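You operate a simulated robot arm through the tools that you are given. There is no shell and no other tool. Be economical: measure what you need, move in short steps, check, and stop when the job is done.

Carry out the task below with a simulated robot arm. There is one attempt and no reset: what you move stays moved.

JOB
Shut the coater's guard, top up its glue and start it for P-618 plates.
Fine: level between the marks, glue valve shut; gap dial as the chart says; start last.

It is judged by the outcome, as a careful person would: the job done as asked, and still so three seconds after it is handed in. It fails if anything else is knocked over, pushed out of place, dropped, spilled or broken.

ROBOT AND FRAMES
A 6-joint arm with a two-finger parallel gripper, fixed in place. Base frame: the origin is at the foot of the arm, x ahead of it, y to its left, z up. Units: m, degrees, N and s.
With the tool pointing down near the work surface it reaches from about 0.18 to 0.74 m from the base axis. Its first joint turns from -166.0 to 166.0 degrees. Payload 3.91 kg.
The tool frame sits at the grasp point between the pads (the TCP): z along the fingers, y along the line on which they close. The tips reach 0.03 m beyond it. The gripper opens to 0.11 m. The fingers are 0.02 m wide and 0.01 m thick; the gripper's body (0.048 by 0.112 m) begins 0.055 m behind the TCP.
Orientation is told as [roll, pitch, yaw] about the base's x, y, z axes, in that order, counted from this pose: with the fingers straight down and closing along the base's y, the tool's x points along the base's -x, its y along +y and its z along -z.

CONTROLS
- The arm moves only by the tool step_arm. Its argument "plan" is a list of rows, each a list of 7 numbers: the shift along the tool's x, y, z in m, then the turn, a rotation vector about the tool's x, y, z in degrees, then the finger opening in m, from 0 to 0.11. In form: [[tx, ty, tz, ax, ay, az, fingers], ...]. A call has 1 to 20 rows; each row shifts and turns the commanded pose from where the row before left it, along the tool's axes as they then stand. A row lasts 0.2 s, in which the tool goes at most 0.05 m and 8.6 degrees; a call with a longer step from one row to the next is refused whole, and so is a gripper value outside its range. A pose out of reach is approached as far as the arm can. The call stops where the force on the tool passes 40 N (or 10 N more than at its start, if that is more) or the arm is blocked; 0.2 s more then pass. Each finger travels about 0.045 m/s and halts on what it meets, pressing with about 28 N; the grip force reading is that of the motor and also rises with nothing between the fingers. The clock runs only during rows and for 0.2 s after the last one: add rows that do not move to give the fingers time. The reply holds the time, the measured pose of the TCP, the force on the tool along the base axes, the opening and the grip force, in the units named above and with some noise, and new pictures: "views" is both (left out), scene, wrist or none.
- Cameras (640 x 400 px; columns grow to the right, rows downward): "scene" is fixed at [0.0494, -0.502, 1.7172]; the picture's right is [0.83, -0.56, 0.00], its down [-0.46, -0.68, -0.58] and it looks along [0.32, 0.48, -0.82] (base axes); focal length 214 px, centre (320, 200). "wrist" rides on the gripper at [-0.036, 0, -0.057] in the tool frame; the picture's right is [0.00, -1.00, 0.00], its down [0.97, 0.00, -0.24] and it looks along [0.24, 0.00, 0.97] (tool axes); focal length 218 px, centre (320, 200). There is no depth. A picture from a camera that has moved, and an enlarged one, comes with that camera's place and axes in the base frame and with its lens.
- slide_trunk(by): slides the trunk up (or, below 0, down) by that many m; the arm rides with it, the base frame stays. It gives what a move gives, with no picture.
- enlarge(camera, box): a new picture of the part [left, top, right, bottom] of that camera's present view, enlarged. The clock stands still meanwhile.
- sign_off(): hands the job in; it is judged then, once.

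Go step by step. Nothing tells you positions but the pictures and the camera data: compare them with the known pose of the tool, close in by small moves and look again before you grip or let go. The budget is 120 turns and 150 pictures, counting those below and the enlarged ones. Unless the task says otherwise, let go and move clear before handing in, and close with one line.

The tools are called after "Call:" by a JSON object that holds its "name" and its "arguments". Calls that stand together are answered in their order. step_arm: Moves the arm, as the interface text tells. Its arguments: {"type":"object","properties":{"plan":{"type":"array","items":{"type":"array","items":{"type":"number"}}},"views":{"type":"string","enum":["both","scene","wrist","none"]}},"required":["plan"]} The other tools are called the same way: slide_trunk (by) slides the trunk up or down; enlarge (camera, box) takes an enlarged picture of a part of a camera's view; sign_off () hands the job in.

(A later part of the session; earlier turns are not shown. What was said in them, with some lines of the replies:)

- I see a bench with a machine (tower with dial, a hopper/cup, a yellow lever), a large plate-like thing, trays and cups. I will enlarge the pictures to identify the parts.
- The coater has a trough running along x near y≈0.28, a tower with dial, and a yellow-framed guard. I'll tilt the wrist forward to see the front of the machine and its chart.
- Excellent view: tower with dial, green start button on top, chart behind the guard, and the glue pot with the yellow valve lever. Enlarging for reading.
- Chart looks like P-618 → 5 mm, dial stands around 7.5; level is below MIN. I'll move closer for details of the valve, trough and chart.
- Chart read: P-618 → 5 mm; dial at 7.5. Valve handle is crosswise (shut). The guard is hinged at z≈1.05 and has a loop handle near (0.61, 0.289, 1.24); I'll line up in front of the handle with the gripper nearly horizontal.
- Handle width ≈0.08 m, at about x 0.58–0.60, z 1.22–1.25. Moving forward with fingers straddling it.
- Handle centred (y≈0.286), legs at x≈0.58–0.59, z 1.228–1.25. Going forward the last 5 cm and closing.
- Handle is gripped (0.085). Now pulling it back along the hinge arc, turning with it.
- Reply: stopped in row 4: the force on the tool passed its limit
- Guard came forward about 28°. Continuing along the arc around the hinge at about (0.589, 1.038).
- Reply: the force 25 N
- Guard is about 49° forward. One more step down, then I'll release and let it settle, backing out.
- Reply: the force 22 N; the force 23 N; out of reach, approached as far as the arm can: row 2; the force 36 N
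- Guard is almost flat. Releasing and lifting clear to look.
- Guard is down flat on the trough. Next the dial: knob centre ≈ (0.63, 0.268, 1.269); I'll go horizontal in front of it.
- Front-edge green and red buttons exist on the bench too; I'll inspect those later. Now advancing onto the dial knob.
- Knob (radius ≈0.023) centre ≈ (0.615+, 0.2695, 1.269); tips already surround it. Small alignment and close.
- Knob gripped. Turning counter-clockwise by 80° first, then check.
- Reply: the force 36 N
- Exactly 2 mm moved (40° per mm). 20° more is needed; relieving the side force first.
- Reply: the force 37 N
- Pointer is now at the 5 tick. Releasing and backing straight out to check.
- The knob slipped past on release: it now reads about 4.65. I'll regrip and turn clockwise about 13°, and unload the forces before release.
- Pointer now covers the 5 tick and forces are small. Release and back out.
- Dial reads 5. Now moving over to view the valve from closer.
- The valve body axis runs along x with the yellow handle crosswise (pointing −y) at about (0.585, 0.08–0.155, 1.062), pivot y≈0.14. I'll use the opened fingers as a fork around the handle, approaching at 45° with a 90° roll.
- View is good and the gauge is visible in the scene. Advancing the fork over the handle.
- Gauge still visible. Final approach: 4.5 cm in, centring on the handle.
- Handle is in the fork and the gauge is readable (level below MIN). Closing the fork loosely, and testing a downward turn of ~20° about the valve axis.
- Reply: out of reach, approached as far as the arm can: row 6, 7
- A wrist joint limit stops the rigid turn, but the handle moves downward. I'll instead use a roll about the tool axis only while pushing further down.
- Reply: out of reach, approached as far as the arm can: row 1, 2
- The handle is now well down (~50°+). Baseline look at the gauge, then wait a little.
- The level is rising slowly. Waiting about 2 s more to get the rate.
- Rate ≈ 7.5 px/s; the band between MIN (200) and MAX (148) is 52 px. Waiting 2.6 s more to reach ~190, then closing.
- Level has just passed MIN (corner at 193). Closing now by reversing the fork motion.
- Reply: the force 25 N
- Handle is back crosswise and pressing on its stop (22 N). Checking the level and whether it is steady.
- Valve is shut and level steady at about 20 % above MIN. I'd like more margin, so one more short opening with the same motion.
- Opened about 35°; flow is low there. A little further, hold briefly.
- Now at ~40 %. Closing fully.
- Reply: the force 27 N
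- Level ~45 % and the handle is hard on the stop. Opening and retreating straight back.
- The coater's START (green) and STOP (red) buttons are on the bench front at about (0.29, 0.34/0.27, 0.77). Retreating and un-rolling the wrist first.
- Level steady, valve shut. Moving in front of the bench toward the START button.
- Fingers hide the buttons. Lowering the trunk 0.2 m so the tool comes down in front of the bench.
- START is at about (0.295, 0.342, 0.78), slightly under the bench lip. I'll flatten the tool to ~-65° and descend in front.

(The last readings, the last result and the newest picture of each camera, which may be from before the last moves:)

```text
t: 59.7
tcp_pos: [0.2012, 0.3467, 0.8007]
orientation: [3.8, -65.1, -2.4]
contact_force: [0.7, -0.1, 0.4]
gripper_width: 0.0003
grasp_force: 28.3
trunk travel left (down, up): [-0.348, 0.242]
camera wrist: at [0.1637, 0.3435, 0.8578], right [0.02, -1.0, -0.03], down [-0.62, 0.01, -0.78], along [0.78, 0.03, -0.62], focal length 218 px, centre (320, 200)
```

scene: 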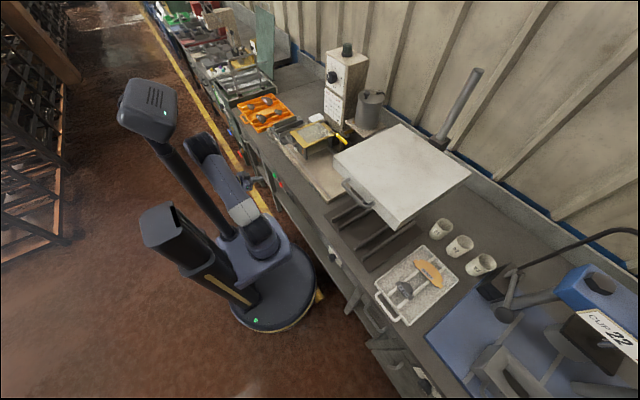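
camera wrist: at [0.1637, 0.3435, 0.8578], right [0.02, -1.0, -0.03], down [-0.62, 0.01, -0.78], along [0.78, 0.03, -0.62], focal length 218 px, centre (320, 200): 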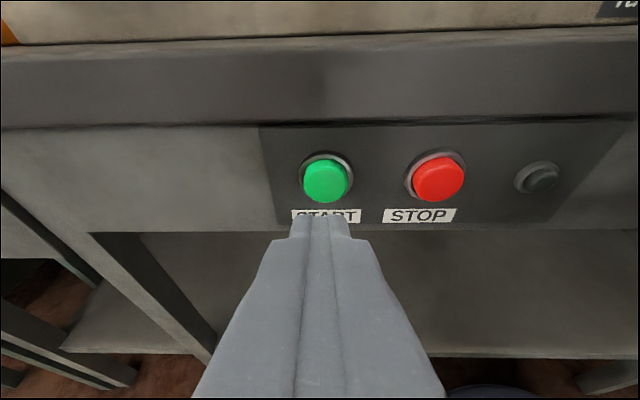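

START button centred at about (0.29, 0.344, 0.775). Moving the fingertips up to it, stopping just short.

Call:
{"name": "step_arm", "arguments": {"plan": [[-0.005, -0.002, 0.022, 0, 0, 0, 0.0], [-0.005, -0.001, 0.02, 0, 0, 0, 0.0]], "views": "wrist"}}

Call:
{"name": "enlarge", "arguments": {"camera": "scene", "box": [255, 155, 300, 200]}}

```text
t: 60.3
tcp_pos: [0.2435, 0.3433, 0.7913]
orientation: [3.7, -65.1, -2.3]
contact_force: [0.1, 0.2, 0.0]
gripper_width: 0.0
grasp_force: 27.8
trunk travel left (down, up): [-0.348, 0.242]
camera wrist: at [0.2056, 0.341, 0.849], right [0.02, -1.0, -0.03], down [-0.62, 0.01, -0.78], along [0.78, 0.03, -0.62], focal length 218 px, centre (320, 200)
```

wrist: 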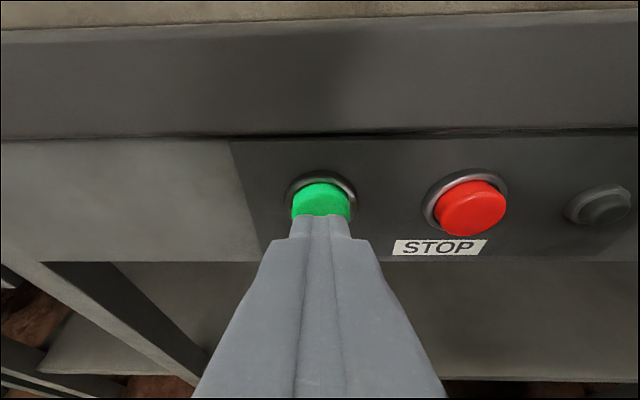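

```text
8.89 times, centred on (278, 178) of scene
camera zoom: at [0.0494, -0.502, 1.7172], right [0.83, -0.56, 0.0], down [-0.46, -0.68, -0.58], along [0.32, 0.48, -0.82], focal length 1906 px, centre (698, 400)
```

zoom: 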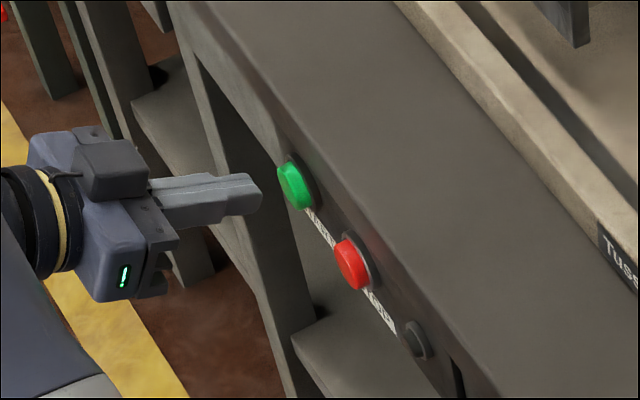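

Aligned. Pressing straight in with small steps, then backing off.

Call:
{"name": "step_arm", "arguments": {"plan": [[-0.004, 0, 0.009, 0, 0, 0, 0.0], [-0.002, 0, 0.0045, 0, 0, 0, 0.0], [-0.002, 0, 0.0045, 0, 0, 0, 0.0]], "views": "wrist"}}

Call:
{"name": "enlarge", "arguments": {"camera": "scene", "box": [250, 30, 390, 200]}}

```text
t: 61.1
tcp_pos: [0.2631, 0.3436, 0.7935]
orientation: [3.7, -65.2, -2.4]
contact_force: [0.2, -0.2, 0.5]
gripper_width: 0.0
grasp_force: 27.8
trunk travel left (down, up): [-0.348, 0.242]
camera wrist: at [0.2256, 0.3412, 0.8499], right [0.02, -1.0, -0.03], down [-0.62, 0.01, -0.78], along [0.78, 0.03, -0.62], focal length 218 px, centre (320, 200)
```

wrist: 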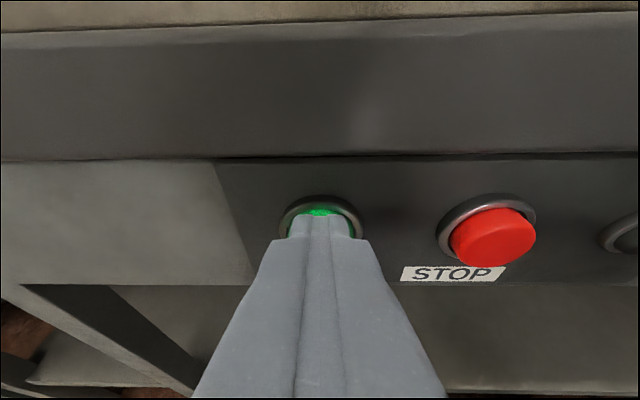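

```text
2.35 times, centred on (320, 115) of scene
camera zoom: at [0.0494, -0.502, 1.7172], right [0.83, -0.56, 0.0], down [-0.46, -0.68, -0.58], along [0.32, 0.48, -0.82], focal length 505 px, centre (320, 400)
```

zoom: 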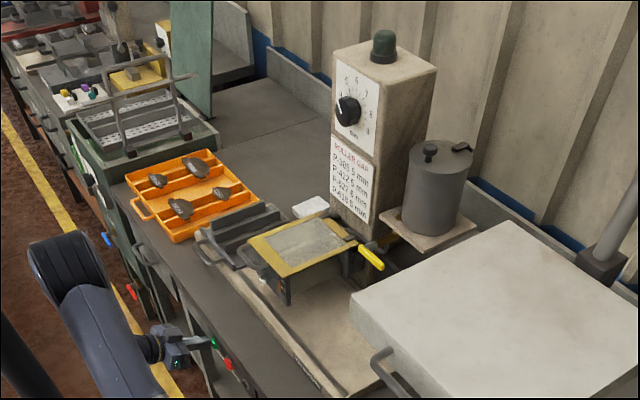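

No contact yet; continuing a little further.

Call:
{"name": "step_arm", "arguments": {"plan": [[-0.002, 0, 0.0045, 0, 0, 0, 0.0], [-0.002, 0, 0.0045, 0, 0, 0, 0.0]], "views": "wrist"}}

Call:
{"name": "enlarge", "arguments": {"camera": "scene", "box": [290, 30, 380, 170]}}

```text
t: 61.7
tcp_pos: [0.2695, 0.3436, 0.7926]
orientation: [3.6, -65.2, -2.2]
contact_force: [-35.6, -6.4, 4.0]
gripper_width: 0.0001
grasp_force: 28.1
trunk travel left (down, up): [-0.348, 0.242]
camera wrist: at [0.2324, 0.3411, 0.8498], right [0.02, -1.0, -0.03], down [-0.62, 0.01, -0.78], along [0.78, 0.03, -0.62], focal length 218 px, centre (320, 200)
```

wrist: 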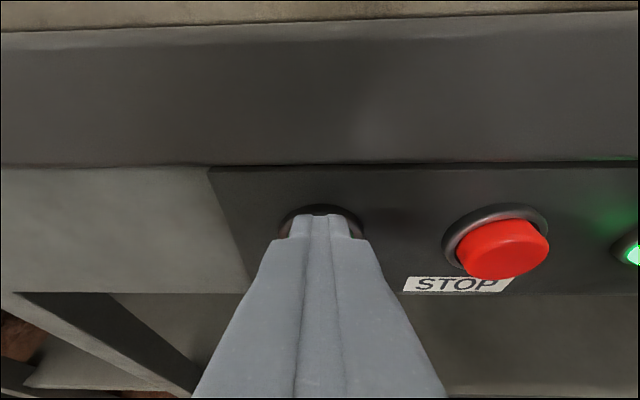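

```text
2.86 times, centred on (335, 100) of scene
camera zoom: at [0.0494, -0.502, 1.7172], right [0.83, -0.56, 0.0], down [-0.46, -0.68, -0.58], along [0.32, 0.48, -0.82], focal length 613 px, centre (277, 486)
```

zoom: 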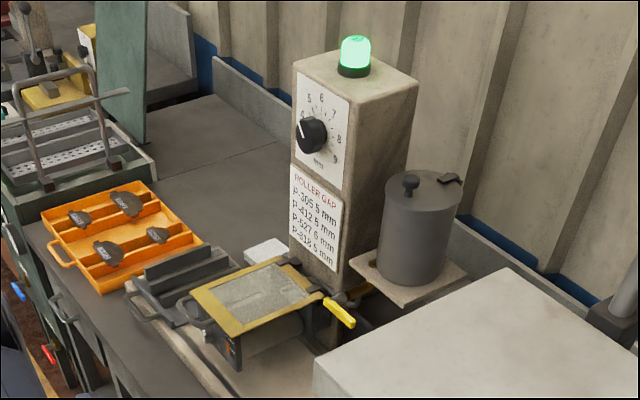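

The button is pressed: the lamp on the tower and the one beside STOP are lit green. Backing off and checking that it keeps running.

Call:
{"name": "step_arm", "arguments": {"plan": [[0.005, 0, -0.011, 0, 0, 0, 0.0], [0.012, 0, -0.026, 0, 0, 0, 0.0], [0.012, 0, -0.026, 0, 0, 0, 0.0], [-0.01, 0, 0, 0, 0, 0, 0.0], [0, 0, 0, 0, 0, 0, 0.0], [0, 0, 0, 0, 0, 0, 0.0], [0, 0, 0, 0, 0, 0, 0.0], [0, 0, 0, 0, 0, 0, 0.0]], "views": "wrist"}}

Call:
{"name": "enlarge", "arguments": {"camera": "scene", "box": [290, 30, 380, 170]}}

Call:
{"name": "enlarge", "arguments": {"camera": "scene", "box": [303, 146, 309, 154]}}

Call:
{"name": "enlarge", "arguments": {"camera": "scene", "box": [320, 60, 350, 100]}}

```text
t: 63.5
tcp_pos: [0.2081, 0.3441, 0.801]
orientation: [3.8, -65.1, -2.3]
contact_force: [-0.4, 0.5, 0.4]
gripper_width: 0.0
grasp_force: 27.8
trunk travel left (down, up): [-0.348, 0.242]
camera wrist: at [0.1703, 0.3405, 0.8581], right [0.02, -1.0, -0.03], down [-0.62, 0.01, -0.78], along [0.78, 0.03, -0.62], focal length 218 px, centre (320, 200)
```

wrist: 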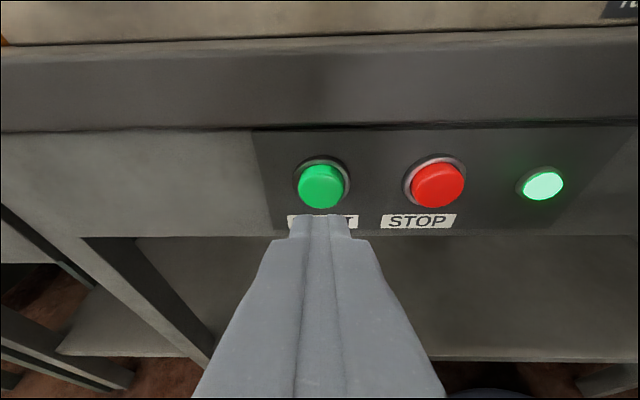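

```text
2.86 times, centred on (335, 100) of scene
camera zoom: at [0.0494, -0.502, 1.7172], right [0.83, -0.56, 0.0], down [-0.46, -0.68, -0.58], along [0.32, 0.48, -0.82], focal length 613 px, centre (277, 486)
```

zoom: 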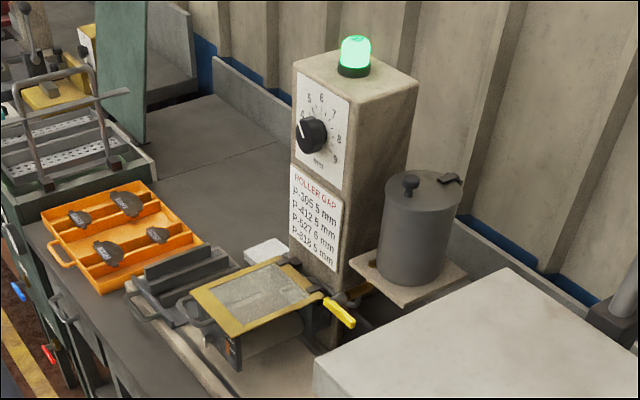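

```text
16.00 times, centred on (306, 150) of scene
camera zoom: at [0.0494, -0.502, 1.7172], right [0.83, -0.56, 0.0], down [-0.46, -0.68, -0.58], along [0.32, 0.48, -0.82], focal length 3432 px, centre (544, 1000)
```

zoom: 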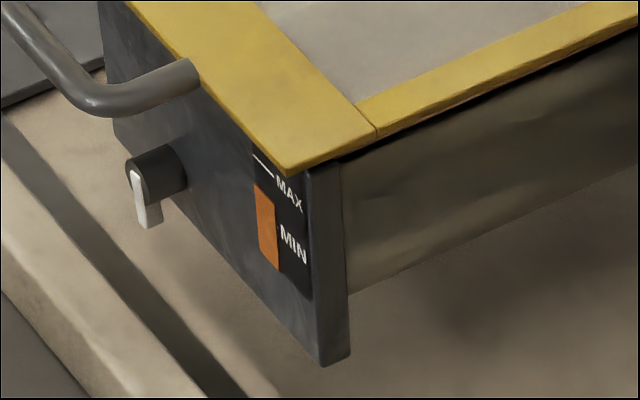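

```text
10.00 times, centred on (335, 80) of scene
camera zoom: at [0.0494, -0.502, 1.7172], right [0.83, -0.56, 0.0], down [-0.46, -0.68, -0.58], along [0.32, 0.48, -0.82], focal length 2145 px, centre (170, 1400)
```

zoom: 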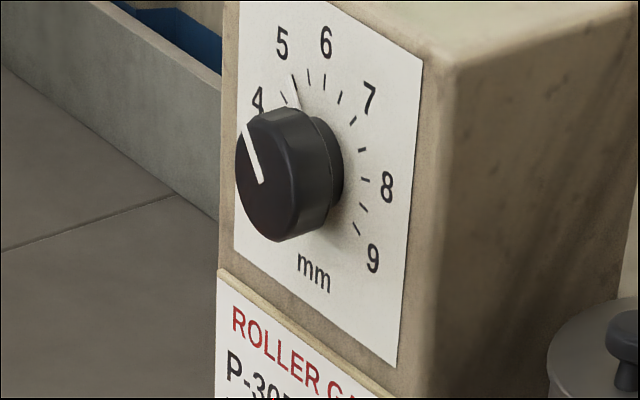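

The lamps are lit, the roller is turning, the level is between the marks and steady. The dial reads 5, the valve and guard are shut, and the arm is clear, so I'm handing in.

Call:
{"name": "sign_off", "arguments": {}}

```text
The job is handed in.
```

The coater is running for P-618: guard shut, glue a little under halfway between MIN and MAX and holding, glue valve shut, gap dial at 5 mm per the chart, and START pressed last.
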